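You operate a simulated robot arm through the tools that you are given. There is no shell and no other tool. Be economical: measure what you need, move in short steps, check, and stop when the job is done.

Carry out the task below with a simulated robot arm. There is one attempt and no reset: what you move stays moved.

TASK
Put things in order on the top of the folding table. At the end: the orange wooden block from the top of the folding table stands on top of the cream canister; the red dusting brush is on the gold brass tray; the green type brush stands where the brown round brush stood; the button jar is on the teal gift box; the brown round brush stands where the red dusting brush stood; whatever was shut is shut again. Leave all else as you found it, and nothing knocked over.

Only the result counts: the job must be done as asked and must still hold three seconds after the hand-in. Knocking over, shifting, dropping, spilling or breaking anything else fails it.

THE ROBOT
A 7-joint arm with a two-finger parallel gripper, fixed in place. Base frame: the origin is at the foot of the arm, x ahead of it, y to its left, z up; the work surface is at about z = 740. Readings come in mm, degrees, newtons and seconds.
With the tool pointing down near the work surface it reaches from about 200 to 680 mm from the base axis. Its first joint turns from -66.0 to 66.0 degrees. Payload 2.4 kg.
The TCP is the grasp point between the finger pads, 30 mm short of the fingertips. In the tool frame z runs along the fingers and y along their closing line. Largest opening 94 mm; finger width 28, thickness 10; the body of the gripper, 50 by 96 mm, starts 55 mm behind the TCP.
Orientation is that of the tool frame in the base frame, as a unit quaternion [w, x, y, z]. With the fingers straight down and closing along the base's y, the tool's x points along the base's -x, its y along +y and its z along -z.

THE INTERFACE
- The arm moves only by the tool jog_arm. Its argument "moves" is a list of rows, each a list of 3 entries, a list of its own where there are three numbers: the shift along the tool's x, y, z in units of 25 mm (1.0 is 25 mm), then the turn, a rotation vector about the tool's x, y, z in units of 4 degrees (1.0 is 4 degrees), then the gripper command, from -1 (shut) to 1 (fully open), values between in proportion. In form: [[[dx, dy, dz], [ax, ay, az], claw], ...]. A call has 1 to 12 rows; each row shifts and turns the commanded pose from where the row before left it, along the tool's axes as they then stand. A call with a number of a shift or a turn outside -1 to 1 is refused whole. Rows are played at 5 a second. More than 50 mm and 8.6 degrees between two rows, or a gripper value outside its range, and nothing of the call is played. Where a pose cannot be reached the arm comes as near as it can. A force on the tool above 40 N (or 10 N above the force at the start of the call, whichever is more), or a blocked arm, ends the call early, and 0.2 s more pass. Each finger travels about 153 mm/s and halts on what it meets, pressing with about 35 N; the grip force reading is that of the motor and also rises with nothing between the fingers. The clock runs only during rows and for 0.2 s after the last one: add rows that do not move to give the fingers time. It gives the time, the measured TCP pose, the force on the tool (base axes), the opening and the grip force at its end, in the units of the frame above (readings bear some noise), and new pictures: "views" is both (left out), scene, wrist or none.
- Cameras (640 x 400 px; columns grow to the right, rows downward): "scene" is fixed at [20.9, 476.7, 1428.1]; the picture's right is [-0.69, -0.72, 0.00], its down [-0.47, 0.45, -0.76] and it looks along [0.55, -0.53, -0.65] (base axes); focal length 331 px, centre (320, 200). "wrist" rides on the gripper at [76, 14, -103] in the tool frame; the picture's right is [-0.18, 0.98, 0.00], its down [-0.75, -0.14, -0.64] and it looks along [-0.63, -0.12, 0.77] (tool axes); focal length 243 px, centre (320, 200). There is no depth. A picture from a camera that has moved, and an enlarged one, comes with that camera's place and axes in the base frame and with its lens. The place of the scene camera against the robot may be out by one fixed shift of up to 25 mm in any direction.
- close_up(camera, box): a new picture of the part [left, top, right, bottom] of that camera's present view, enlarged. The clock stands still meanwhile.
- hand_in(): hands the job in; it is judged then, once.

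Work in short steps. Places have to be worked out from the pictures, the camera data and where the tool is seen: move nearer, look again, correct. Check each grasp and each placing, and mend what went wrong. You have 120 turns and 170 pictures in all, those below and enlarged ones among them. Open the gripper and draw the arm clear of the work before you hand the job in, unless the task says otherwise; then end with one line.

The tools are called after "Call:" by a JSON object that holds its "fn" and its "kwargs". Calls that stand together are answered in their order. jog_arm: Moves the arm, as the interface text tells. Its arguments: {"type":"object","properties":{"moves":{"type":"array","items":{"type":"array"}},"views":{"type":"string","enum":["both","scene","wrist","none"]}},"required":["moves"]} The other tools are called the same way: close_up (camera, box) takes an enlarged picture of a part of a camera's view; hand_in () hands the job in.

At the start:

```text
clock: 0.0
eef_pos: [335.8, -169.6, 1074.8]
tool_rot: [0.0, 0.0, 1.0, -0.001]
contact_force: [0.2, 0.4, 0.0]
grip_width: 94.1
finger_force: 0.0
```

scene: 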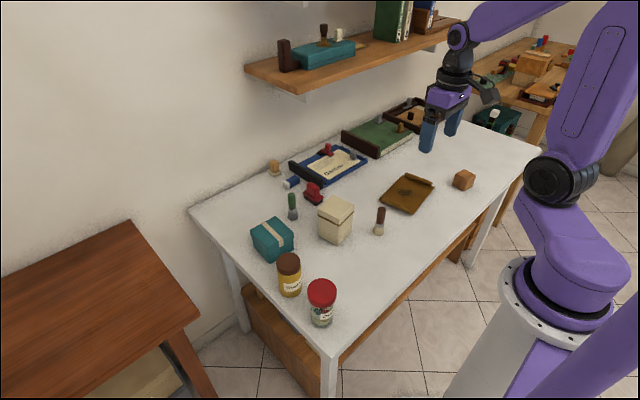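
wrist: 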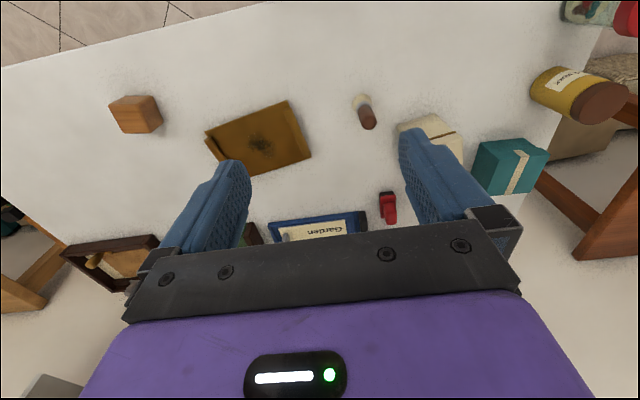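

I start by enlarging the table area to identify the objects.

Call:
{"fn": "close_up", "kwargs": {"camera": "scene", "box": [230, 140, 410, 340]}}

Call:
{"fn": "close_up", "kwargs": {"camera": "scene", "box": [340, 80, 500, 220]}}

Call:
{"fn": "close_up", "kwargs": {"camera": "wrist", "box": [80, 60, 640, 260]}}

```text
2.00 times, centred on (320, 240) of scene
camera zoom: at [20.9, 476.7, 1428.1], right [-0.69, -0.72, 0.0], down [-0.47, 0.45, -0.76], along [0.55, -0.53, -0.65], focal length 661 px, centre (320, 120)
```

zoom: 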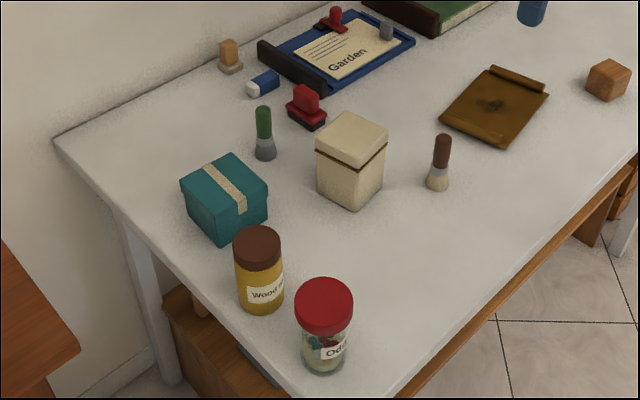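

```text
2.86 times, centred on (420, 150) of scene
camera zoom: at [20.9, 476.7, 1428.1], right [-0.69, -0.72, 0.0], down [-0.47, 0.45, -0.76], along [0.55, -0.53, -0.65], focal length 945 px, centre (34, 343)
```

zoom: 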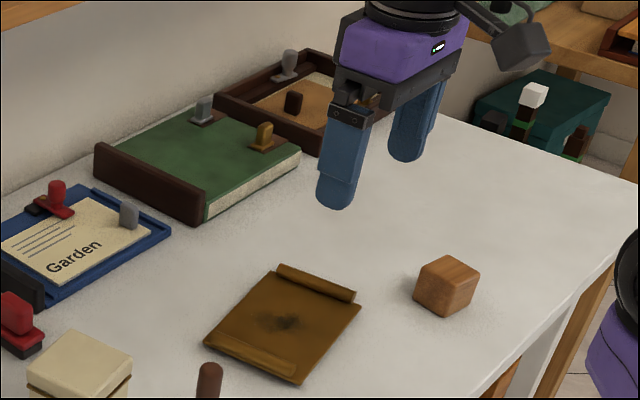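

```text
1.14 times, centred on (360, 160) of wrist
camera zoom: at [259.5, -155.8, 1176.7], right [0.18, 0.98, 0.0], down [0.75, -0.14, 0.64], along [0.63, -0.12, -0.77], focal length 277 px, centre (274, 246)
```

zoom: 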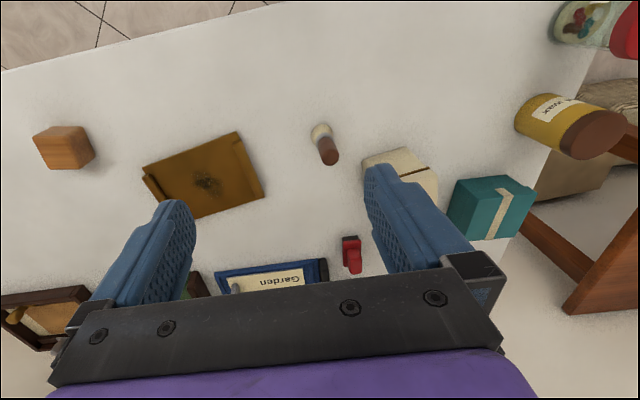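

I need to distinguish the brushes; zooming further.

Call:
{"fn": "close_up", "kwargs": {"camera": "scene", "box": [270, 170, 400, 250]}}

Call:
{"fn": "close_up", "kwargs": {"camera": "scene", "box": [260, 0, 460, 110]}}

Call:
{"fn": "close_up", "kwargs": {"camera": "scene", "box": [440, 30, 600, 140]}}

Call:
{"fn": "close_up", "kwargs": {"camera": "wrist", "box": [340, 80, 480, 230]}}

Call:
{"fn": "close_up", "kwargs": {"camera": "scene", "box": [180, 220, 380, 360]}}

```text
4.92 times, centred on (335, 210) of scene
camera zoom: at [20.9, 476.7, 1428.1], right [-0.69, -0.72, 0.0], down [-0.47, 0.45, -0.76], along [0.55, -0.53, -0.65], focal length 1628 px, centre (246, 151)
```

zoom: 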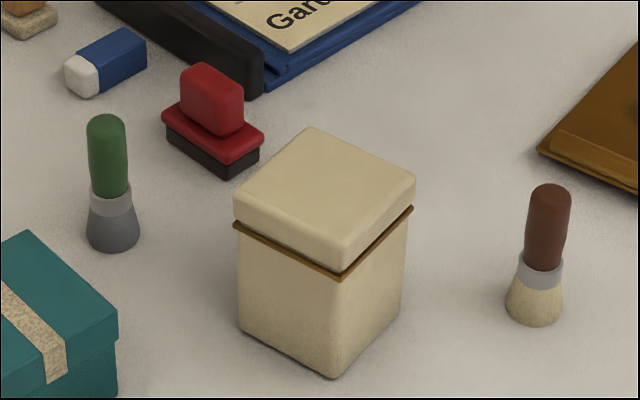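

```text
3.20 times, centred on (360, 55) of scene
camera zoom: at [20.9, 476.7, 1428.1], right [-0.69, -0.72, 0.0], down [-0.47, 0.45, -0.76], along [0.55, -0.53, -0.65], focal length 1058 px, centre (192, 664)
```

zoom: 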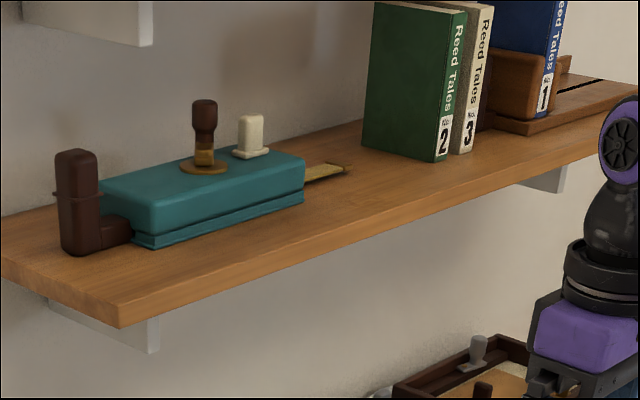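

```text
3.64 times, centred on (520, 85) of scene
camera zoom: at [20.9, 476.7, 1428.1], right [-0.69, -0.72, 0.0], down [-0.47, 0.45, -0.76], along [0.55, -0.53, -0.65], focal length 1203 px, centre (-407, 618)
```

zoom: 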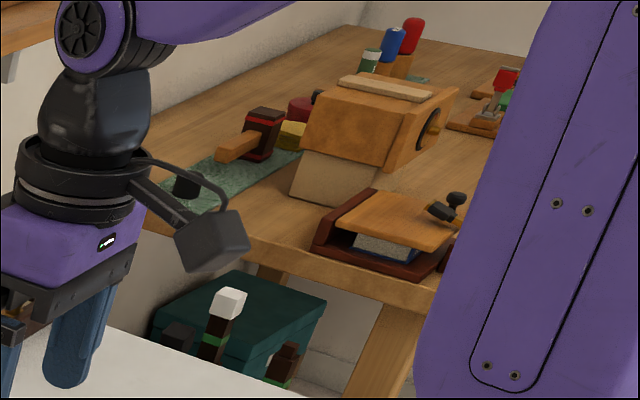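

```text
2.67 times, centred on (410, 155) of wrist
camera zoom: at [259.5, -155.8, 1176.7], right [0.18, 0.98, 0.0], down [0.75, -0.14, 0.64], along [0.63, -0.12, -0.77], focal length 647 px, centre (80, 320)
```

zoom: 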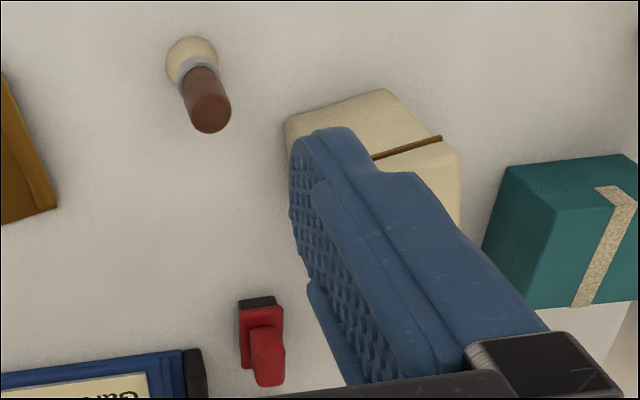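

```text
2.86 times, centred on (280, 290) of scene
camera zoom: at [20.9, 476.7, 1428.1], right [-0.69, -0.72, 0.0], down [-0.47, 0.45, -0.76], along [0.55, -0.53, -0.65], focal length 945 px, centre (434, -57)
```

zoom: 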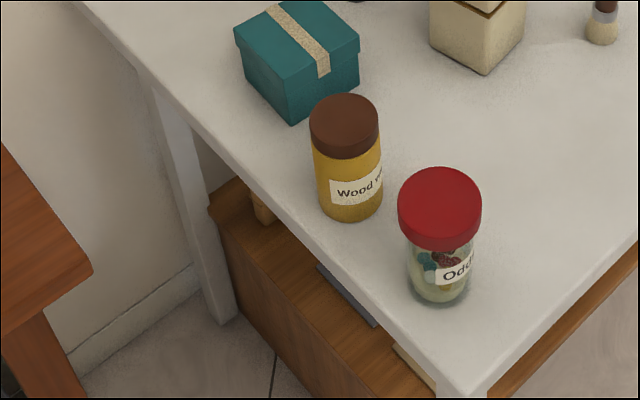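

The brown-handled and green brushes are visible, but no red brush yet; it may be hidden (behind or inside something). I move left and back to look from a clearer viewpoint.

Call:
{"fn": "jog_arm", "kwargs": {"moves": [[[0.3, 1, 0], [0, 0, 0], 1], [[0.3, 1, 0], [0, 0, 0], 1], [[0.3, 1, 0], [0, 0, 0], 1], [[0.3, 1, 0], [0, 0, 0], 1], [[0.3, 1, 0], [0, 0, 0], 1], [[0.3, 1, 0], [0, 0, 0], 1], [[0.3, 1, 0], [0, 0, 0], 1], [[0.3, 1, 0], [0, 0, 0], 1], [[0.3, 1, 0], [0, 0, 0], 1], [[0.3, 1, 0], [0, 0, 0], 1]]}}

```text
clock: 2.2
eef_pos: [261.5, 82.6, 1074.2]
tool_rot: [0.0, 0.0, 1.0, 0.0]
contact_force: [0.7, -0.3, -0.3]
grip_width: 93.9
finger_force: 0.0
camera wrist: at [185.5, 96.2, 1177.4], right [0.18, 0.98, 0.0], down [0.75, -0.14, 0.64], along [0.63, -0.12, -0.77], focal length 243 px, centre (320, 200)
```

scene: 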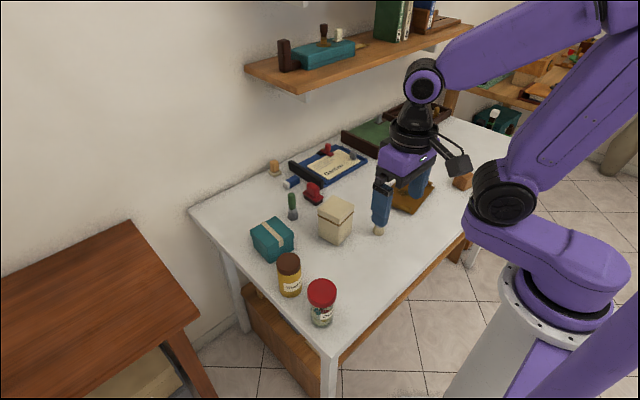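
wrist: 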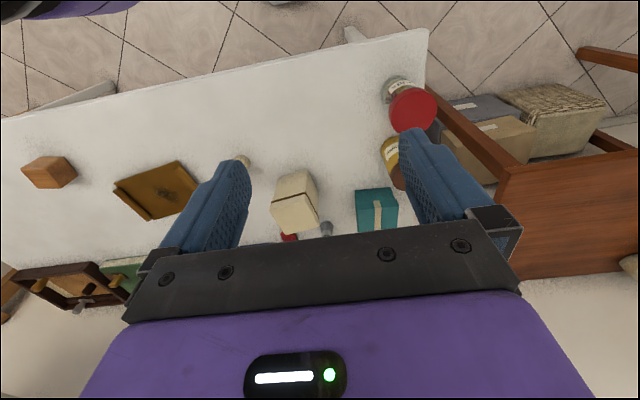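

No red brush on the open table: it's probably within a closed container (canister or gift box). I enlarge these two.

Call:
{"fn": "close_up", "kwargs": {"camera": "scene", "box": [305, 185, 365, 250]}}

Call:
{"fn": "close_up", "kwargs": {"camera": "scene", "box": [240, 205, 310, 270]}}

Call:
{"fn": "close_up", "kwargs": {"camera": "wrist", "box": [250, 150, 410, 250]}}

```text
6.15 times, centred on (335, 218) of scene
camera zoom: at [20.9, 476.7, 1428.1], right [-0.69, -0.72, 0.0], down [-0.47, 0.45, -0.76], along [0.55, -0.53, -0.65], focal length 2035 px, centre (228, 92)
```

zoom: 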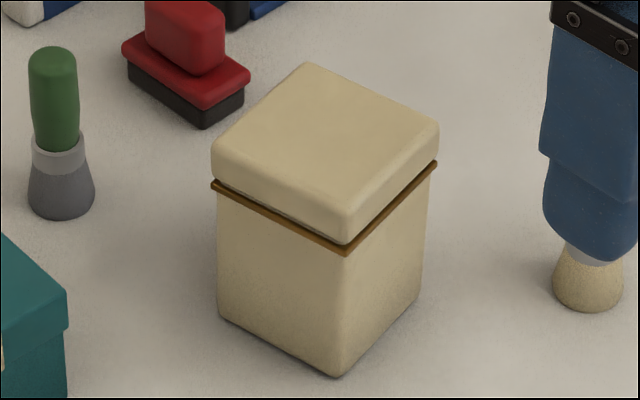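

```text
6.15 times, centred on (275, 238) of scene
camera zoom: at [20.9, 476.7, 1428.1], right [-0.69, -0.72, 0.0], down [-0.47, 0.45, -0.76], along [0.55, -0.53, -0.65], focal length 2035 px, centre (597, -31)
```

zoom: 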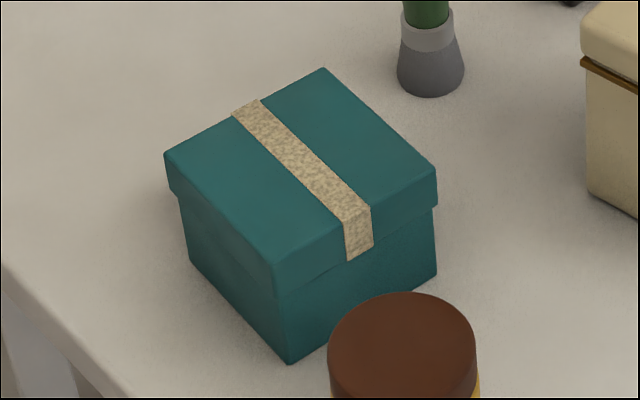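

```text
4.00 times, centred on (330, 200) of wrist
camera zoom: at [185.5, 96.2, 1177.4], right [0.18, 0.98, 0.0], down [0.75, -0.14, 0.64], along [0.63, -0.12, -0.77], focal length 970 px, centre (280, 200)
```

zoom: 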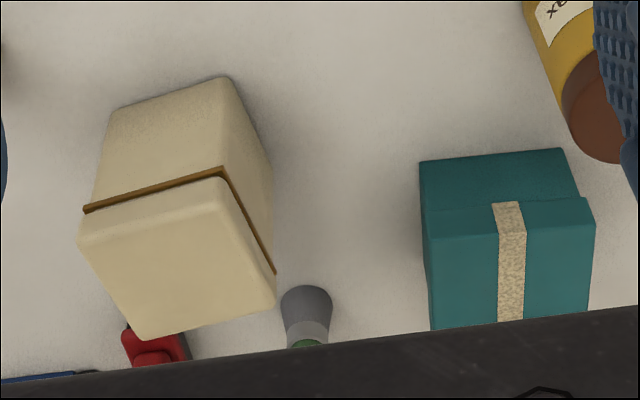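

Wrist rays place the canister at about (492,-13), 8° rotated, lid top near z≈842. I go over it at z≈920 with the tool turned 8° to check alignment.

Call:
{"fn": "jog_arm", "kwargs": {"moves": [[[-0.916, -0.38, 0.616], [0, 0, 0], 1], [[-0.916, -0.38, 0.616], [0, 0, 0], 1], [[-0.916, -0.38, 0.616], [0, 0, 0], 1], [[-0.916, -0.38, 0.616], [0, 0, 0], 1], [[-0.916, -0.38, 0.616], [0, 0, 0], 1], [[-0.916, -0.38, 0.616], [0, 0, 0], 1], [[-0.916, -0.38, 0.616], [0, 0, 0], 1], [[-0.916, -0.38, 0.616], [0, 0, 0], 1], [[-0.916, -0.38, 0.616], [0, 0, 0], 1], [[-0.916, -0.38, 0.616], [0, 0, 0], 1], [[0, 0, 0], [0, 0, -1], 1], [[0, 0, 0], [0, 0, -1], 1]]}}

```text
clock: 4.8
eef_pos: [489.9, -14.2, 922.2]
tool_rot: [0.0, -0.07, 0.998, 0.001]
contact_force: [-0.7, 0.1, 0.6]
grip_width: 93.9
finger_force: 0.1
camera wrist: at [412.9, -12.3, 1023.6], right [0.04, 1.0, 0.0], down [0.77, -0.03, 0.64], along [0.64, -0.03, -0.77], focal length 243 px, centre (320, 200)
```

scene: 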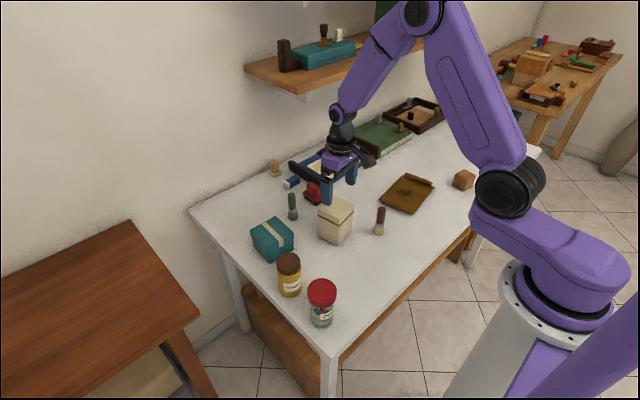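
wrist: 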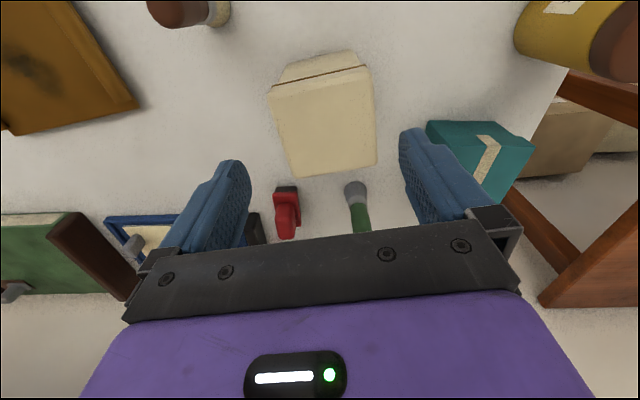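

Lid centre ≈ (495,-11), aligned with the tool. I descend to z≈850 and check before closing.

Call:
{"fn": "jog_arm", "kwargs": {"moves": [[[-0.23, 0.09, 0.6], [0, 0, 0], 1], [[0, 0, 0.8], [0, 0, 0], 1], [[0, 0, 0.8], [0, 0, 0], 1], [[0, 0, 0.7], [0, 0, 0], 1], [[0, 0, 0], [0, 0, 0], 1]]}}

Call:
{"fn": "close_up", "kwargs": {"camera": "scene", "box": [280, 150, 400, 250]}}

```text
clock: 6.0
eef_pos: [495.6, -11.4, 846.9]
tool_rot: [-0.001, -0.071, 0.998, 0.0]
contact_force: [0.1, 0.8, 0.4]
grip_width: 94.0
finger_force: 0.1
camera wrist: at [418.8, -8.6, 948.5], right [0.04, 1.0, 0.0], down [0.77, -0.03, 0.64], along [0.64, -0.03, -0.77], focal length 243 px, centre (320, 200)
```

scene: 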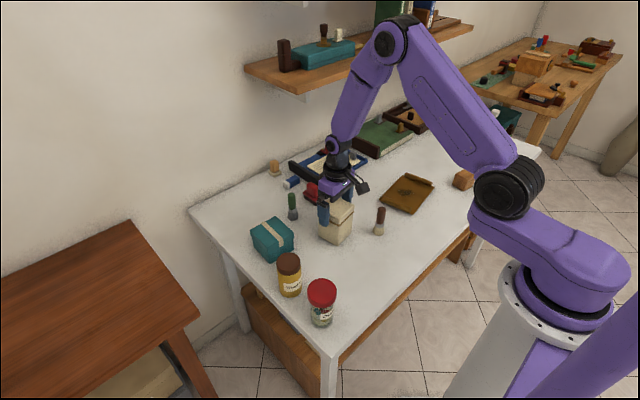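
wrist: 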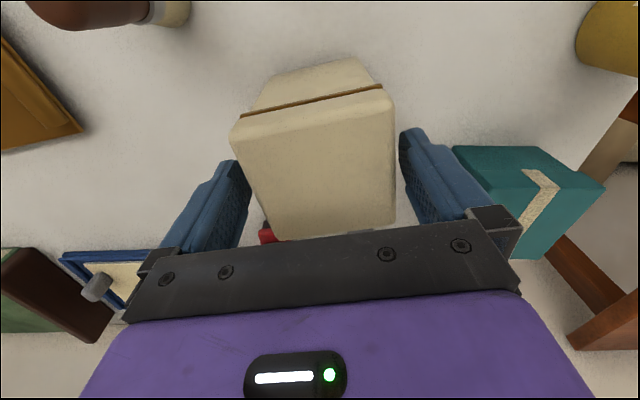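

```text
4.00 times, centred on (340, 200) of scene
camera zoom: at [20.9, 476.7, 1428.1], right [-0.69, -0.72, 0.0], down [-0.47, 0.45, -0.76], along [0.55, -0.53, -0.65], focal length 1323 px, centre (240, 200)
```

zoom: 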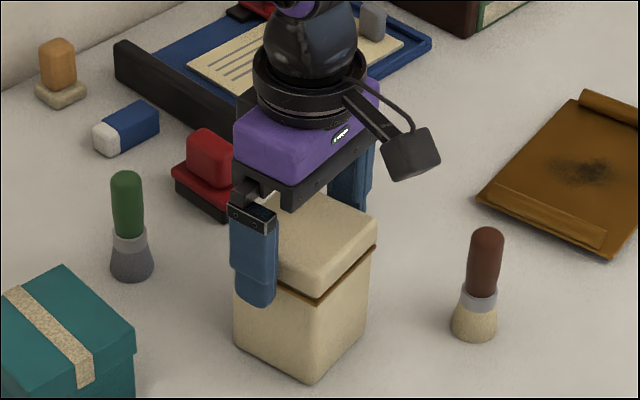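

Lid is centred between the fingers; tips reach about the band. I raise 5 mm and close on the lid.

Call:
{"fn": "jog_arm", "kwargs": {"moves": [[[0, 0, -0.2], [0, 0, 0], 1], [[0, 0, 0], [0, 0, 0], 0.4], [[0, 0, 0], [0, 0, 0], -1], [[0, 0, 0], [0, 0, 0], -1], [[0, 0, 0], [0, 0, 0], -1]]}}

Call:
{"fn": "close_up", "kwargs": {"camera": "scene", "box": [280, 150, 400, 250]}}

```text
clock: 7.2
eef_pos: [494.7, -12.6, 851.6]
tool_rot: [0.0, -0.07, 0.998, 0.001]
contact_force: [1.2, 0.7, 0.9]
grip_width: 79.0
finger_force: 34.6
camera wrist: at [418.4, -9.0, 954.2], right [0.04, 1.0, 0.0], down [0.77, -0.03, 0.64], along [0.64, -0.03, -0.77], focal length 243 px, centre (320, 200)
```

scene: 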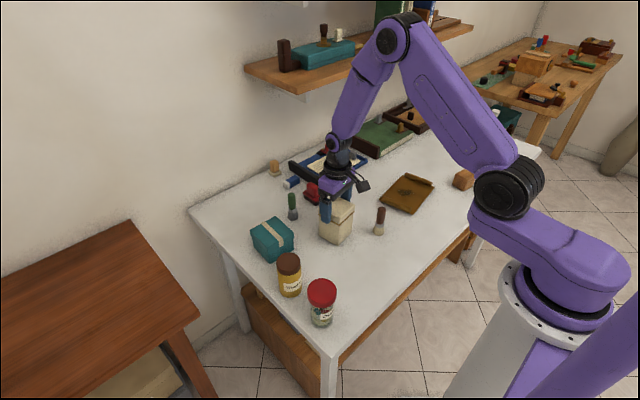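
wrist: 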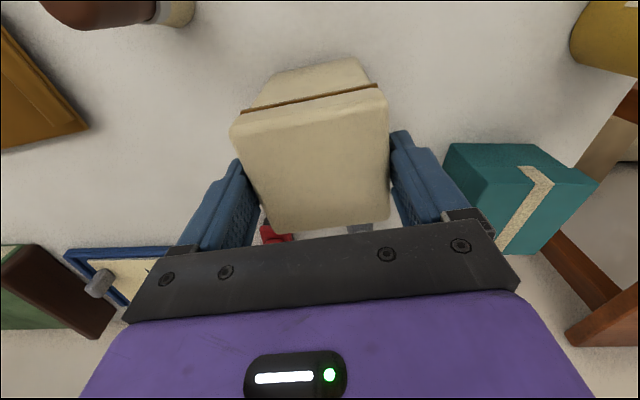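

```text
4.00 times, centred on (340, 200) of scene
camera zoom: at [20.9, 476.7, 1428.1], right [-0.69, -0.72, 0.0], down [-0.47, 0.45, -0.76], along [0.55, -0.53, -0.65], focal length 1323 px, centre (240, 200)
```

zoom: 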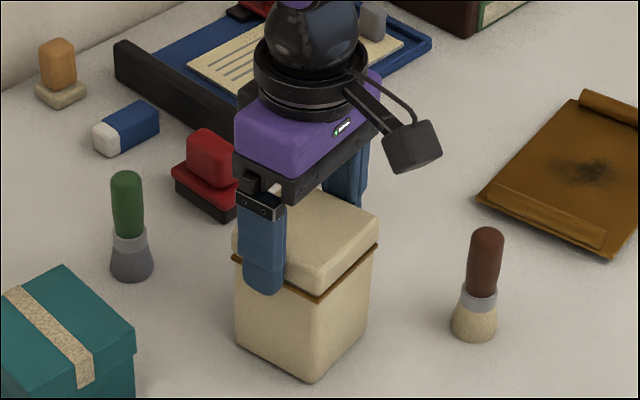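

Gripped at 79 mm width. I lift 15 mm and see whether only the lid rises.

Call:
{"fn": "jog_arm", "kwargs": {"moves": [[[0, 0, -0.3], [0, 0, 0], -1], [[0, 0, -0.3], [0, 0, 0], -1], [[0, 0, 0], [0, 0, 0], -1]], "views": "none"}}

Call:
{"fn": "close_up", "kwargs": {"camera": "scene", "box": [280, 150, 400, 250]}}

```text
clock: 8.0
eef_pos: [494.2, -13.6, 866.9]
tool_rot: [0.0, -0.071, 0.998, 0.0]
contact_force: [0.7, -0.8, 0.1]
grip_width: 74.7
finger_force: 35.1
```

```text
4.00 times, centred on (340, 200) of scene
camera zoom: at [20.9, 476.7, 1428.1], right [-0.69, -0.72, 0.0], down [-0.47, 0.45, -0.76], along [0.55, -0.53, -0.65], focal length 1323 px, centre (240, 200)
```

zoom: 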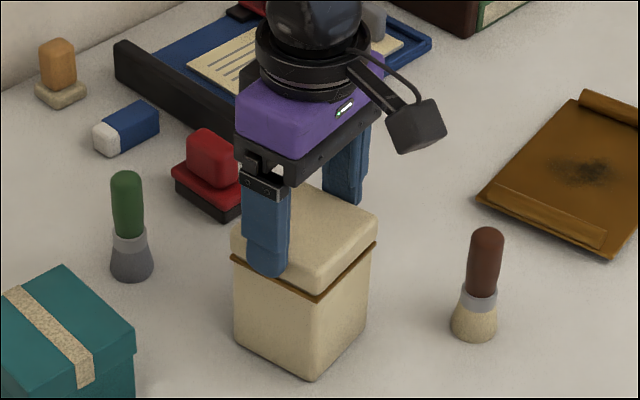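

The first grip was on the wider band (79) and slid up to the lid (74.7). I reopen a bit, lower 8 mm, grip the lid only and lift.

Call:
{"fn": "jog_arm", "kwargs": {"moves": [[[0, 0, 0], [0, 0, 0], 0.85], [[0, 0, 0.3], [0, 0, 0], 0.85], [[0, 0, 0], [0, 0, 0], -1], [[0, 0, 0], [0, 0, 0], -1], [[0, 0, 0], [0, 0, 0], -1]], "views": "none"}}

Call:
{"fn": "jog_arm", "kwargs": {"moves": [[[0, 0, -0.3], [0, 0, 0], -1], [[0, 0, -0.3], [0, 0, 0], -1], [[0, 0, 0], [0, 0, 0], -1]], "views": "none"}}

Call:
{"fn": "close_up", "kwargs": {"camera": "scene", "box": [280, 150, 400, 250]}}

```text
clock: 9.2
eef_pos: [494.7, -12.3, 860.2]
tool_rot: [0.0, -0.071, 0.998, 0.0]
contact_force: [-2.7, 0.5, 11.5]
grip_width: 74.5
finger_force: 35.7
```

```text
clock: 10.0
eef_pos: [493.7, -11.3, 874.6]
tool_rot: [0.001, -0.07, 0.998, 0.001]
contact_force: [0.1, 0.4, -1.4]
grip_width: 74.2
finger_force: 35.0
```

```text
4.00 times, centred on (340, 200) of scene
camera zoom: at [21.0, 476.7, 1428.1], right [-0.69, -0.72, 0.0], down [-0.47, 0.45, -0.76], along [0.55, -0.53, -0.65], focal length 1323 px, centre (240, 200)
```

zoom: 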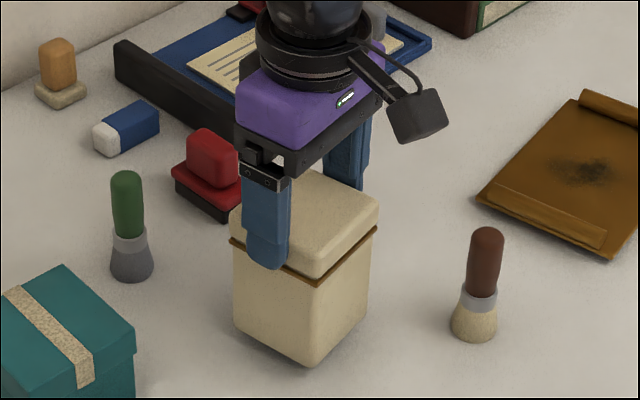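

The whole canister rose with the lid, so the lid doesn't simply lift off. I set it back down exactly where it was and release.

Call:
{"fn": "jog_arm", "kwargs": {"moves": [[[0, 0, 0.3], [0, 0, 0], -1], [[0, 0, 0.27], [0, 0, 0], -1], [[0, 0, 0], [0, 0, 0], -1]], "views": "none"}}

Call:
{"fn": "close_up", "kwargs": {"camera": "scene", "box": [280, 150, 400, 250]}}

```text
clock: 10.8
eef_pos: [494.5, -11.6, 860.8]
tool_rot: [0.001, -0.07, 0.998, 0.0]
contact_force: [-0.4, -0.2, -2.1]
grip_width: 74.7
finger_force: 35.3
```

```text
4.00 times, centred on (340, 200) of scene
camera zoom: at [21.0, 476.7, 1428.1], right [-0.69, -0.72, 0.0], down [-0.47, 0.45, -0.76], along [0.55, -0.53, -0.65], focal length 1323 px, centre (240, 200)
```

zoom: 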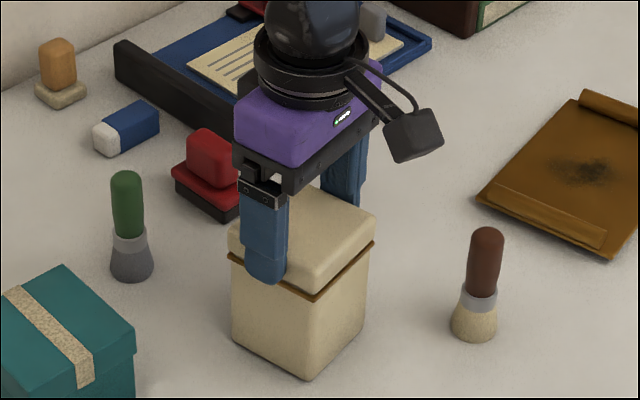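

Still reading -2 N (hanging slightly); I lower 2 mm, then open.

Call:
{"fn": "jog_arm", "kwargs": {"moves": [[[0, 0, 0.07], [0, 0, 0], -1], [[0, 0, 0], [0, 0, 0], -1]], "views": "none"}}

```text
clock: 11.4
eef_pos: [494.4, -12.3, 860.1]
tool_rot: [0.002, -0.071, 0.997, 0.0]
contact_force: [-2.7, 0.6, 16.4]
grip_width: 74.6
finger_force: 35.4
```

Seated on the table now (pressing force). I open and rise, then inspect the other sides.

Call:
{"fn": "jog_arm", "kwargs": {"moves": [[[0, 0, 0], [0, 0, 0], 0.9], [[0, 0, 0], [0, 0, 0], 1], [[0, 0, -0.6], [0, 0, 0], 1], [[0, 0, -1], [0, 0, 0], 1], [[0, 0, -1], [0, 0, 0], 1], [[0, 0, -1], [0, 0, 0], 1], [[0, 0, -1], [0, 0, 0], 1], [[0, 0, -1], [0, 0, 0], 1]], "views": "wrist"}}

Call:
{"fn": "close_up", "kwargs": {"camera": "scene", "box": [305, 185, 365, 250]}}

```text
clock: 13.2
eef_pos: [495.2, -11.8, 999.1]
tool_rot: [-0.001, -0.071, 0.997, -0.001]
contact_force: [0.1, -0.3, -1.0]
grip_width: 94.2
finger_force: 0.1
camera wrist: at [418.2, -8.4, 1101.4], right [0.04, 1.0, 0.0], down [0.77, -0.03, 0.64], along [0.64, -0.03, -0.77], focal length 243 px, centre (320, 200)
```

wrist: 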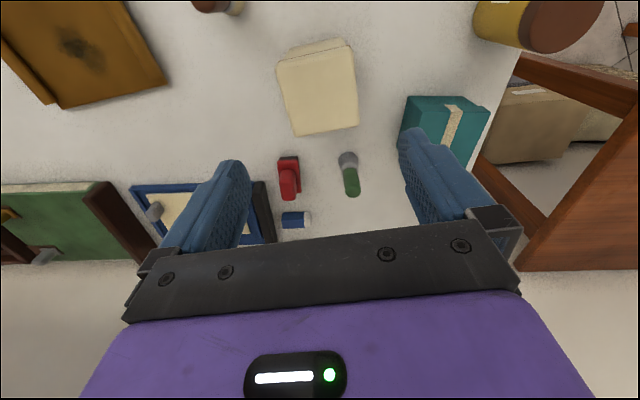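

```text
6.15 times, centred on (335, 218) of scene
camera zoom: at [20.9, 476.7, 1428.1], right [-0.69, -0.72, 0.0], down [-0.47, 0.45, -0.76], along [0.55, -0.53, -0.65], focal length 2035 px, centre (228, 92)
```

zoom: 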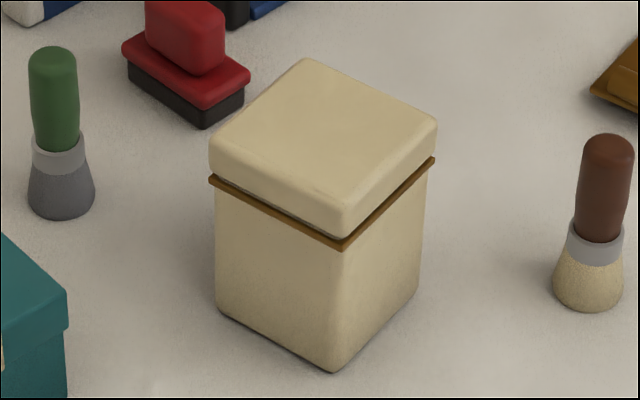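

Canister is back in place. Now check the gift box: estimated centre ≈ (567,148), rotated about -3°, top z≈806. I go over it at z≈900.

Call:
{"fn": "jog_arm", "kwargs": {"moves": [[[0, 0, 0], [0, 0, 0.92], 1], [[0, 0, 0], [0, 0, 0.92], 1], [[0, 0, 0], [0, 0, 0.92], 1], [[-0.366, 0.935, 0.566], [0, 0, 0], 1], [[-0.366, 0.935, 0.566], [0, 0, 0], 1], [[-0.366, 0.935, 0.566], [0, 0, 0], 1], [[-0.366, 0.935, 0.566], [0, 0, 0], 1], [[-0.366, 0.935, 0.566], [0, 0, 0], 1], [[-0.366, 0.935, 0.566], [0, 0, 0], 1], [[-0.366, 0.935, 0.566], [0, 0, 0], 1], [[0, 0, 0], [0, 0, 0], 1]]}}

```text
clock: 15.6
eef_pos: [567.9, 148.5, 901.6]
tool_rot: [-0.001, 0.027, 1.0, 0.0]
contact_force: [1.1, 0.2, -0.1]
grip_width: 94.2
finger_force: 0.0
camera wrist: at [493.6, 167.1, 1002.9], right [0.24, 0.97, 0.0], down [0.75, -0.18, 0.64], along [0.62, -0.15, -0.77], focal length 243 px, centre (320, 200)
```

scene: 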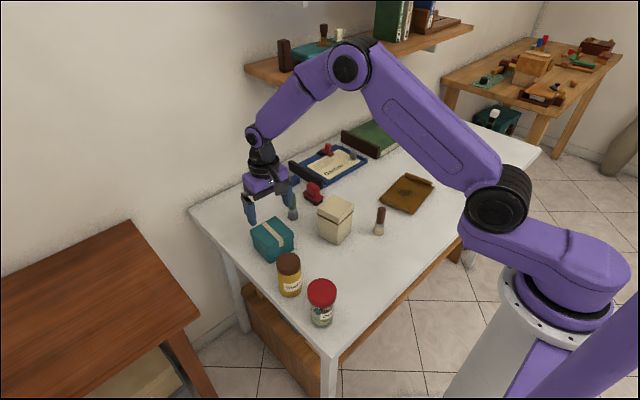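
wrist: 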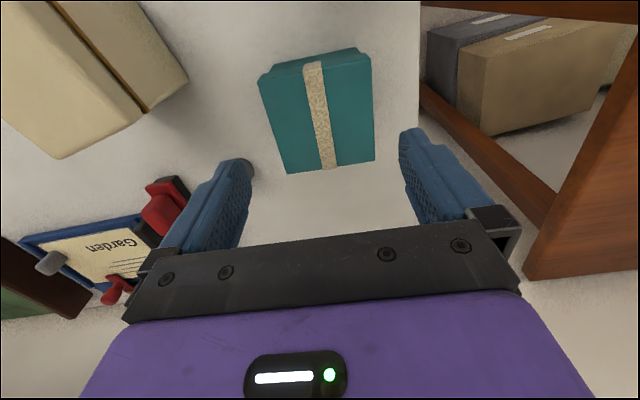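

Lid centre ≈ (573,150), width ≈81 mm. Correct by 5 mm and descend so tips reach only the lid rim (TCP z≈822).

Call:
{"fn": "jog_arm", "kwargs": {"moves": [[[-0.19, 0.07, 0], [0, 0, 0.25], 1], [[0, 0, 0.8], [0, 0, 0], 1], [[0, 0, 0.8], [0, 0, 0], 1], [[0, 0, 0.4], [0, 0, 0], 1], [[0, 0, 0], [0, 0, 0], 1]]}}

```text
clock: 16.8
eef_pos: [572.0, 150.4, 851.2]
tool_rot: [0.0, 0.035, 0.999, 0.0]
contact_force: [-0.1, 0.1, -0.2]
grip_width: 94.0
finger_force: 0.1
camera wrist: at [498.5, 169.4, 953.1], right [0.25, 0.97, 0.0], down [0.74, -0.19, 0.64], along [0.62, -0.16, -0.77], focal length 243 px, centre (320, 200)
```

scene: 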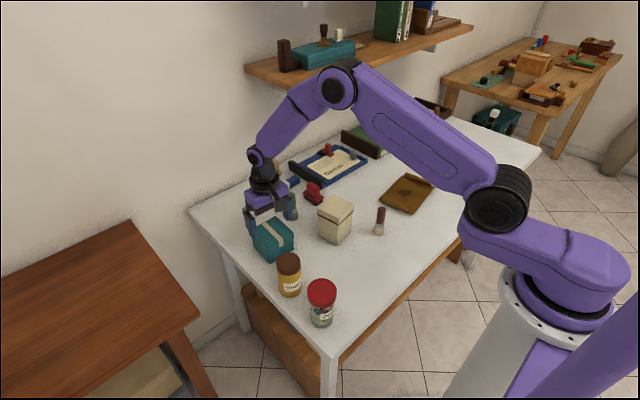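
wrist: 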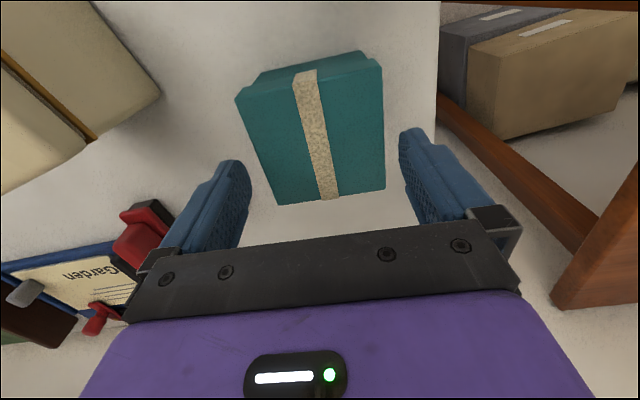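

Centred. Final descent of 29 mm.

Call:
{"fn": "jog_arm", "kwargs": {"moves": [[[0, 0, 0.6], [0, 0, 0], 1], [[0, 0, 0.56], [0, 0, 0], 1], [[0, 0, 0], [0, 0, 0], 1]], "views": "wrist"}}

Call:
{"fn": "close_up", "kwargs": {"camera": "scene", "box": [220, 170, 320, 270]}}

```text
clock: 17.6
eef_pos: [573.8, 151.0, 821.5]
tool_rot: [0.0, 0.035, 0.999, 0.001]
contact_force: [-0.2, -0.1, 0.8]
grip_width: 93.9
finger_force: 0.1
camera wrist: at [499.3, 169.1, 923.4], right [0.25, 0.97, 0.0], down [0.74, -0.19, 0.64], along [0.62, -0.16, -0.77], focal length 243 px, centre (320, 200)
```

wrist: 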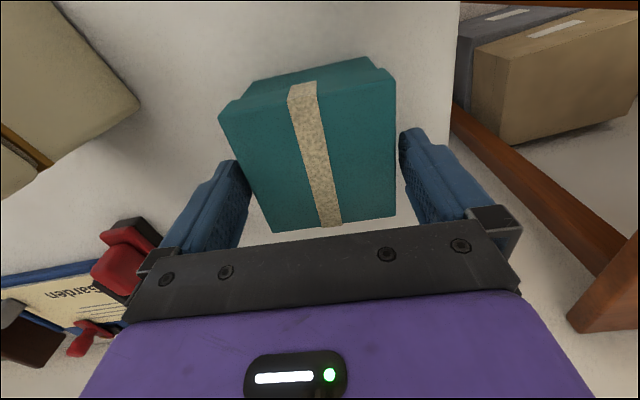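

```text
4.00 times, centred on (270, 220) of scene
camera zoom: at [20.9, 476.7, 1428.1], right [-0.69, -0.72, 0.0], down [-0.47, 0.45, -0.76], along [0.55, -0.53, -0.65], focal length 1323 px, centre (520, 120)
```

zoom: 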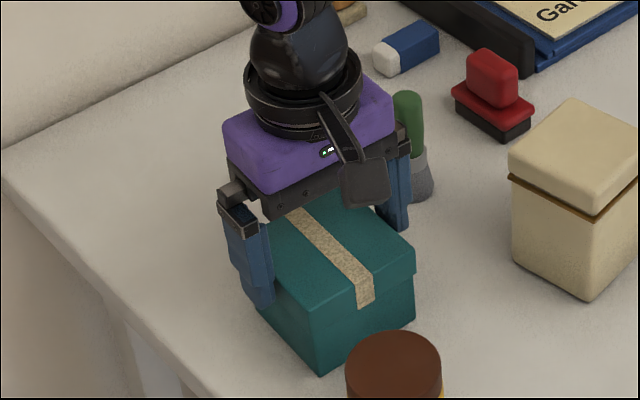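

Fingers straddle the lid; close, then lift 15 mm and look.

Call:
{"fn": "jog_arm", "kwargs": {"moves": [[[0, 0, 0], [0, 0, 0], 0.8], [[0, 0, 0], [0, 0, 0], -1], [[0, 0, 0], [0, 0, 0], -1], [[0, 0, 0], [0, 0, 0], -1], [[0, 0, -0.2], [0, 0, 0], -1], [[0, 0, -0.2], [0, 0, 0], -1], [[0, 0, -0.2], [0, 0, 0], -1], [[0, 0, 0], [0, 0, 0], -1]], "views": "wrist"}}

Call:
{"fn": "close_up", "kwargs": {"camera": "scene", "box": [220, 170, 320, 270]}}

```text
clock: 19.4
eef_pos: [572.5, 150.1, 836.0]
tool_rot: [0.0, 0.034, 0.999, -0.001]
contact_force: [0.4, 0.6, -0.4]
grip_width: 84.4
finger_force: 35.2
camera wrist: at [498.0, 169.2, 938.4], right [0.25, 0.97, 0.0], down [0.74, -0.19, 0.64], along [0.62, -0.16, -0.77], focal length 243 px, centre (320, 200)
```

wrist: 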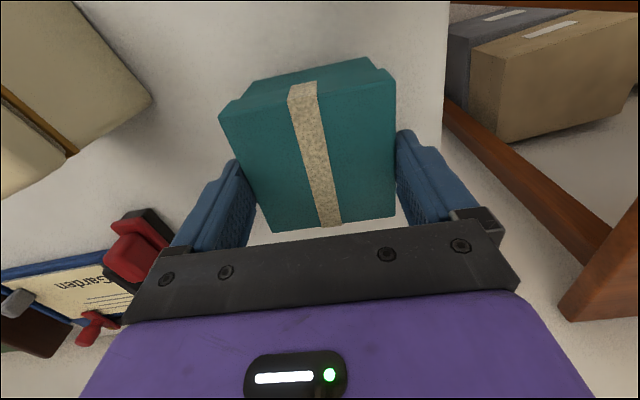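

```text
4.00 times, centred on (270, 220) of scene
camera zoom: at [21.0, 476.7, 1428.1], right [-0.69, -0.72, 0.0], down [-0.47, 0.45, -0.76], along [0.55, -0.53, -0.65], focal length 1323 px, centre (520, 120)
```

zoom: 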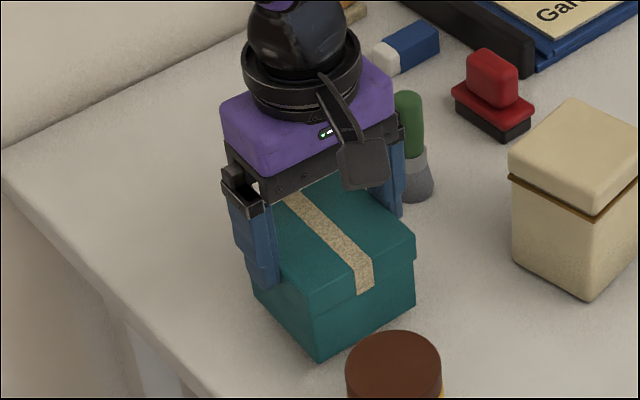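

The whole gift box rose, so it isn't a lift-off lid either. I set it back down gently.

Call:
{"fn": "jog_arm", "kwargs": {"moves": [[[0, 0, 0.3], [0, 0, 0], -1], [[0, 0, 0.24], [0, 0, 0], -1], [[0, 0, 0.06], [0, 0, 0], -1], [[0, 0, 0], [0, 0, 0], -1]], "views": "none"}}

Call:
{"fn": "close_up", "kwargs": {"camera": "scene", "box": [220, 170, 320, 270]}}

```text
clock: 20.4
eef_pos: [572.9, 151.7, 820.2]
tool_rot: [0.0, 0.035, 0.999, 0.0]
contact_force: [-0.7, 0.1, -0.7]
grip_width: 84.2
finger_force: 35.2
```

```text
4.00 times, centred on (270, 220) of scene
camera zoom: at [21.0, 476.7, 1428.1], right [-0.69, -0.72, 0.0], down [-0.47, 0.45, -0.76], along [0.55, -0.53, -0.65], focal length 1323 px, centre (520, 120)
```

zoom: 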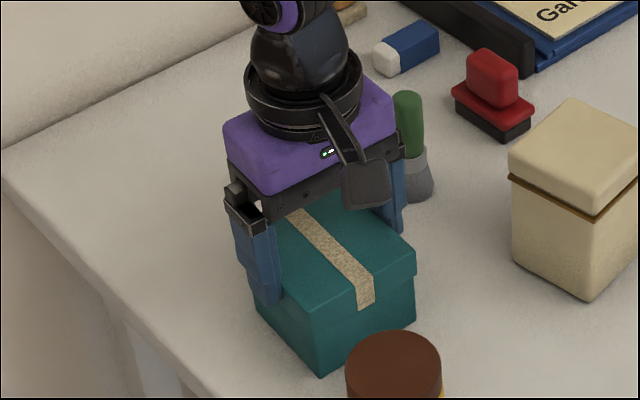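

Call:
{"fn": "jog_arm", "kwargs": {"moves": [[[0, 0, 0.05], [0, 0, 0], -1], [[0, 0, 0], [0, 0, 0], -1]], "views": "none"}}

```text
clock: 21.0
eef_pos: [571.7, 151.4, 820.5]
tool_rot: [0.001, 0.035, 0.999, 0.0]
contact_force: [-4.0, -1.1, 14.9]
grip_width: 84.3
finger_force: 35.0
```

Seated. Release and rise, then look around more widely for the red brush.

Call:
{"fn": "jog_arm", "kwargs": {"moves": [[[0, 0, 0], [0, 0, 0], 0.95], [[0, 0, 0], [0, 0, 0], 1], [[0, 0, -0.6], [0, 0, 0], 1], [[0, 0, -1], [0, 0, 0], 1], [[0, 0, -1], [0, 0, 0], 1], [[0, 0, -1], [0, 0, 0], 1], [[0.3, 0, -1], [0, 0, 0], 1], [[1, 0, -1], [0, 0, 0], 1], [[1, 0, -1], [0, 0, 0], 1], [[1, 0, -1], [0, 0, 0], 1], [[1, 0, -1], [0, 0, 0], 1]]}}

Call:
{"fn": "close_up", "kwargs": {"camera": "scene", "box": [440, 30, 640, 140]}}

Call:
{"fn": "close_up", "kwargs": {"camera": "scene", "box": [220, 260, 380, 400]}}

Call:
{"fn": "close_up", "kwargs": {"camera": "scene", "box": [340, 80, 500, 220]}}

```text
clock: 23.4
eef_pos: [464.7, 158.4, 1036.4]
tool_rot: [0.0, 0.035, 0.999, 0.0]
contact_force: [-0.2, -0.1, -0.2]
grip_width: 93.7
finger_force: 0.1
camera wrist: at [390.2, 178.1, 1138.4], right [0.25, 0.97, 0.0], down [0.74, -0.19, 0.64], along [0.62, -0.16, -0.77], focal length 243 px, centre (320, 200)
```

scene: 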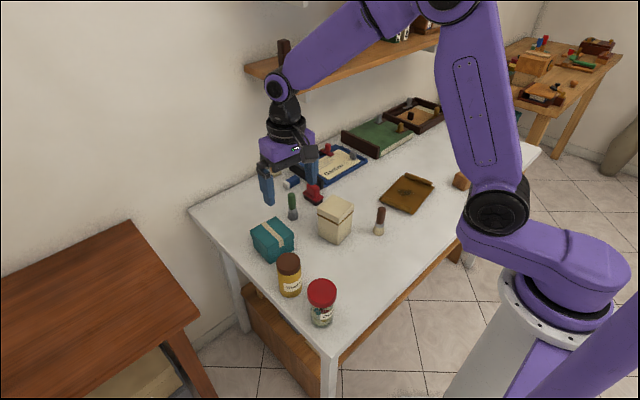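
wrist: 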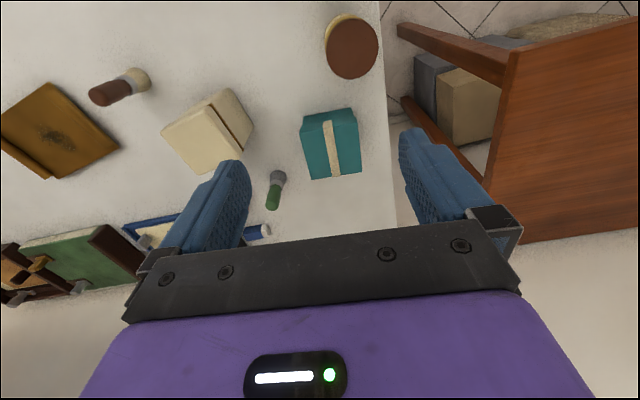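

```text
3.20 times, centred on (540, 85) of scene
camera zoom: at [20.9, 476.7, 1428.1], right [-0.69, -0.72, 0.0], down [-0.47, 0.45, -0.76], along [0.55, -0.53, -0.65], focal length 1058 px, centre (-384, 568)
```

zoom: 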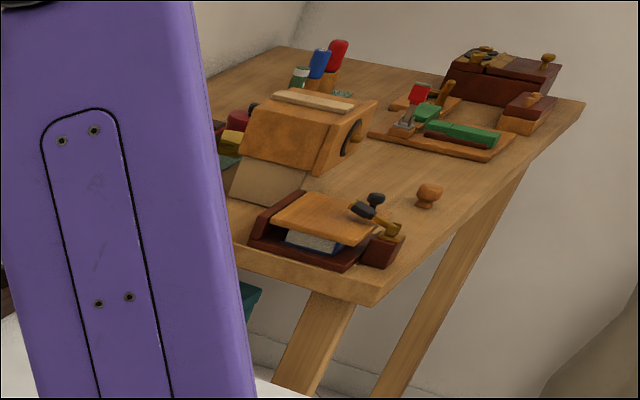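

```text
2.86 times, centred on (300, 330) of scene
camera zoom: at [20.9, 476.7, 1428.1], right [-0.69, -0.72, 0.0], down [-0.47, 0.45, -0.76], along [0.55, -0.53, -0.65], focal length 945 px, centre (377, -171)
```

zoom: 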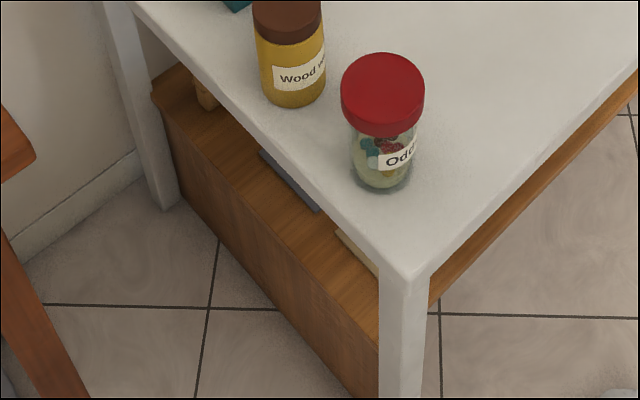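

```text
2.86 times, centred on (420, 150) of scene
camera zoom: at [20.9, 476.7, 1428.1], right [-0.69, -0.72, 0.0], down [-0.47, 0.45, -0.76], along [0.55, -0.53, -0.65], focal length 945 px, centre (34, 343)
```

zoom: 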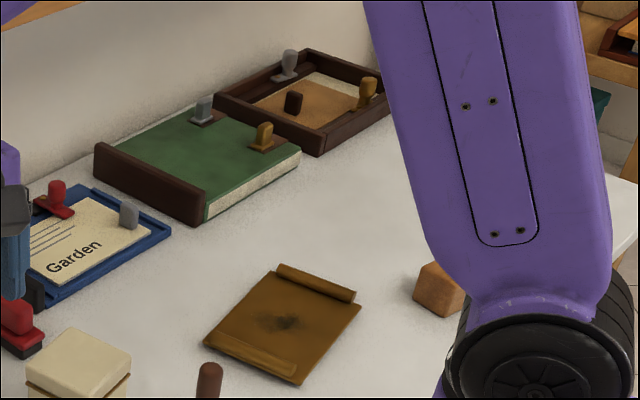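

Still no red brush visible; the canister (103 mm tall) remains the likely hiding place, possibly with a hinged lid. I go to its -y side and turn the camera to inspect the hidden faces.

Call:
{"fn": "jog_arm", "kwargs": {"moves": [[[-0.19, -1, 0.353], [0, 0, 0], 1], [[-0.19, -1, 0.353], [0, 0, 0], 1], [[-0.19, -1, 0.353], [0, 0, 0], 1], [[-0.19, -1, 0.353], [0, 0, 0], 1], [[-0.19, -1, 0.353], [0, 0, 0], 1], [[-0.19, -1, 0.353], [0, 0, 0], 1], [[-0.19, -1, 0.353], [0, 0, 0], 1], [[-0.19, -1, 0.353], [0, 0, 0], 1], [[-0.19, -1, 0.353], [0, 0, 0], 1], [[-0.19, -1, 0.353], [0, 0, 0], 1], [[-0.19, -1, 0.353], [0, 0, 0], 1], [[-0.19, -1, 0.353], [0, 0, 0], 1]], "views": "none"}}

Call:
{"fn": "jog_arm", "kwargs": {"moves": [[[0, 0, 0], [0, 0, -1], 1], [[0, 0, 0], [0, 0, -1], 1], [[0, 0, 0], [0, 0, -1], 1], [[0, 0, 0], [0, 0, -1], 1], [[0, 0, 0], [0, 0, -1], 1], [[0, 0, 0], [0, 0, -1], 1], [[0, 0, 0], [0, 0, -1], 1], [[0, 0, 0], [0, 0, -1], 1], [[0, 0, 0], [0, 0, -1], 1], [[0, 0, 0], [0, 0, -1], 1], [[0, 0, 0], [0, 0, -1], 1], [[0, 0, 0], [0, 0, -1], 1]], "views": "wrist"}}

Call:
{"fn": "jog_arm", "kwargs": {"moves": [[[0, 0, 0], [0, 0, -1], 1], [[0, 0, 0], [0, 0, -1], 1], [[0, 0, 0], [0, 0, -1], 1], [[0, 0, 0], [0, 0, -1], 1], [[0, 0, 0], [0, 0, -1], 1], [[0, 0, 0], [0, 0, -1], 1], [[0, 0, 0], [0, 0, -1], 1], [[0, 0, 0], [0, 0, -1], 1], [[0, 0, 0], [0, 0, -1], 1], [[0, 0, 0], [0, 0, -1], 1], [[0, 0, 0], [0, 0, -1], 1]], "views": "wrist"}}

```text
clock: 26.0
eef_pos: [500.7, -145.3, 930.0]
tool_rot: [0.0, 0.034, 0.999, 0.001]
contact_force: [0.1, -0.4, 0.1]
grip_width: 94.0
finger_force: 0.0
```

```text
clock: 28.6
eef_pos: [499.8, -145.4, 931.3]
tool_rot: [-0.001, -0.375, 0.927, 0.0]
contact_force: [0.8, 0.1, -1.1]
grip_width: 94.1
finger_force: 0.0
camera wrist: at [436.9, -189.0, 1032.3], right [-0.55, 0.83, 0.0], down [0.64, 0.42, 0.64], along [0.54, 0.35, -0.77], focal length 243 px, centre (320, 200)
```

wrist: 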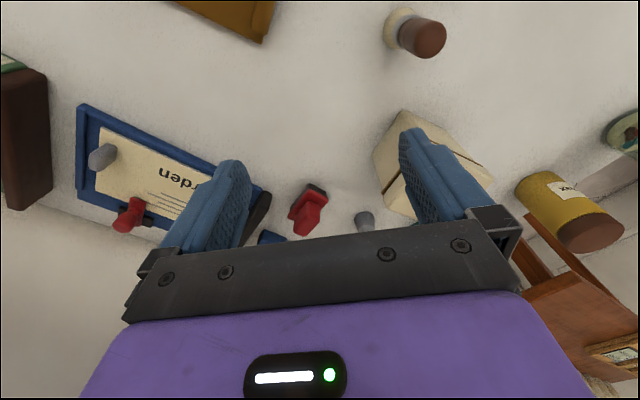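

```text
clock: 31.0
eef_pos: [501.2, -144.6, 929.7]
tool_rot: [-0.001, -0.695, 0.719, -0.001]
contact_force: [-0.3, -0.4, 0.1]
grip_width: 94.1
finger_force: 0.1
camera wrist: at [485.0, -222.0, 1032.6], right [-0.98, 0.22, 0.0], down [0.17, 0.75, 0.64], along [0.14, 0.63, -0.77], focal length 243 px, centre (320, 200)
```

wrist: 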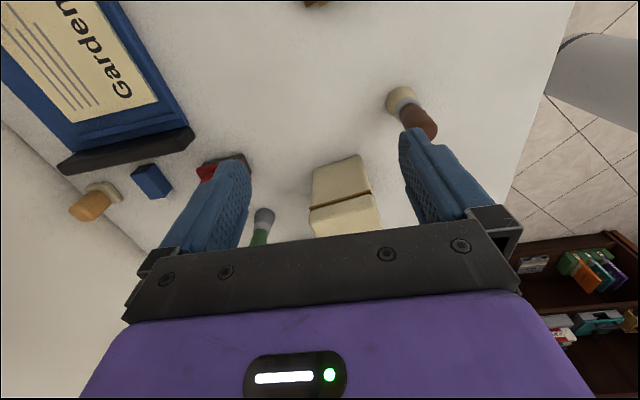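

Call:
{"fn": "close_up", "kwargs": {"camera": "wrist", "box": [290, 140, 400, 240]}}

Call:
{"fn": "close_up", "kwargs": {"camera": "wrist", "box": [500, 220, 640, 340]}}

```text
4.00 times, centred on (345, 190) of wrist
camera zoom: at [485.0, -222.0, 1032.6], right [-0.98, 0.22, 0.0], down [0.17, 0.75, 0.64], along [0.14, 0.63, -0.77], focal length 970 px, centre (220, 240)
```

zoom: 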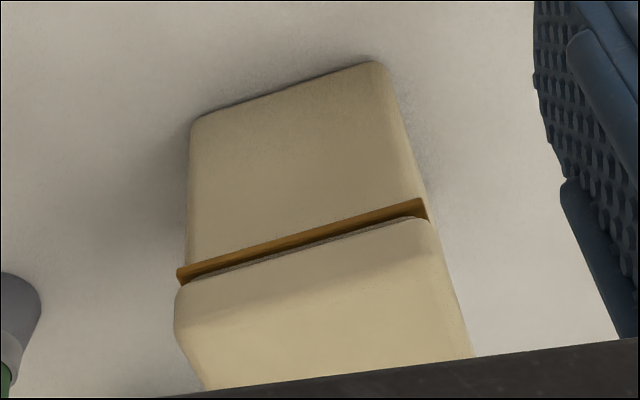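

```text
3.33 times, centred on (570, 280) of wrist
camera zoom: at [485.0, -222.0, 1032.6], right [-0.98, 0.22, 0.0], down [0.17, 0.75, 0.64], along [0.14, 0.63, -0.77], focal length 809 px, centre (-513, -67)
```

zoom: 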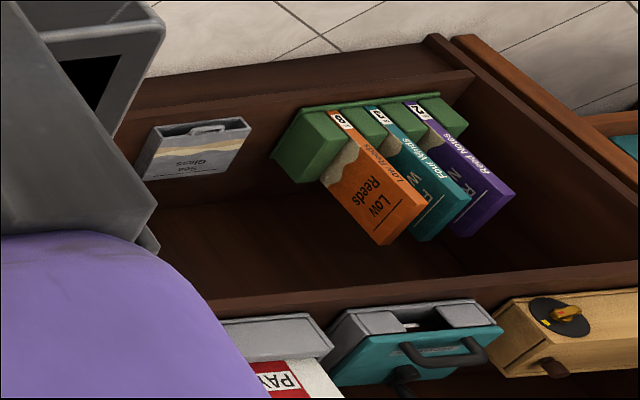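

On the -y face there is a dark gap under the lid but no hinge. I look at the +x face too, by moving beyond and turning further.

Call:
{"fn": "jog_arm", "kwargs": {"moves": [[[-0.616, -0.88, 0], [0, 0, 0], 1], [[-0.616, -0.88, 0], [0, 0, 0], 1], [[-0.616, -0.88, 0], [0, 0, 0], 1], [[-0.616, -0.88, 0], [0, 0, 0], 1], [[-0.616, -0.88, 0], [0, 0, 0], 1], [[0, 0, 0], [0, 0, -1], 1], [[0, 0, 0], [0, 0, -1], 1], [[0, 0, 0], [0, 0, -1], 1], [[0, 0, 0], [0, 0, -1], 1], [[0, 0, 0], [0, 0, -1], 1], [[0, 0, 0], [0, 0, -1], 1], [[0, 0, 0], [0, 0, -1], 1]], "views": "none"}}

Call:
{"fn": "jog_arm", "kwargs": {"moves": [[[0, 0, 0], [0, 0, -1], 1], [[0, 0, 0], [0, 0, -1], 1], [[0, 0, 0], [0, 0, -1], 1], [[0, 0, 0], [0, 0, -1], 1], [[0, 0, 0], [0, 0, -1], 1], [[0, 0, 0], [0, 0, -1], 1], [[0, 0, 0], [0, 0, -1], 1], [[0, 0, 0], [0, 0, -1], 1], [[0, 0, 0], [0, 0, -1], 1]], "views": "wrist"}}

```text
clock: 33.6
eef_pos: [613.2, -72.7, 929.6]
tool_rot: [0.0, 0.848, -0.53, 0.0]
contact_force: [0.3, -0.8, 0.0]
grip_width: 94.1
finger_force: 0.0
```

```text
clock: 35.6
eef_pos: [614.3, -71.7, 929.2]
tool_rot: [0.001, 0.97, -0.241, 0.0]
contact_force: [-0.4, 0.2, -0.7]
grip_width: 94.0
finger_force: 0.0
camera wrist: at [675.4, -121.1, 1032.3], right [-0.62, -0.78, 0.0], down [-0.6, 0.48, 0.64], along [-0.5, 0.4, -0.77], focal length 243 px, centre (320, 200)
```

wrist: 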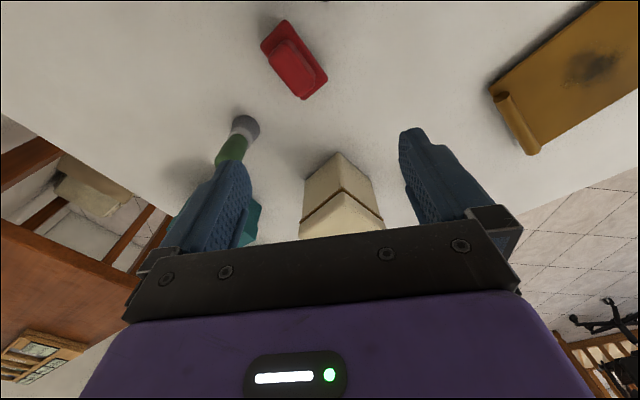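

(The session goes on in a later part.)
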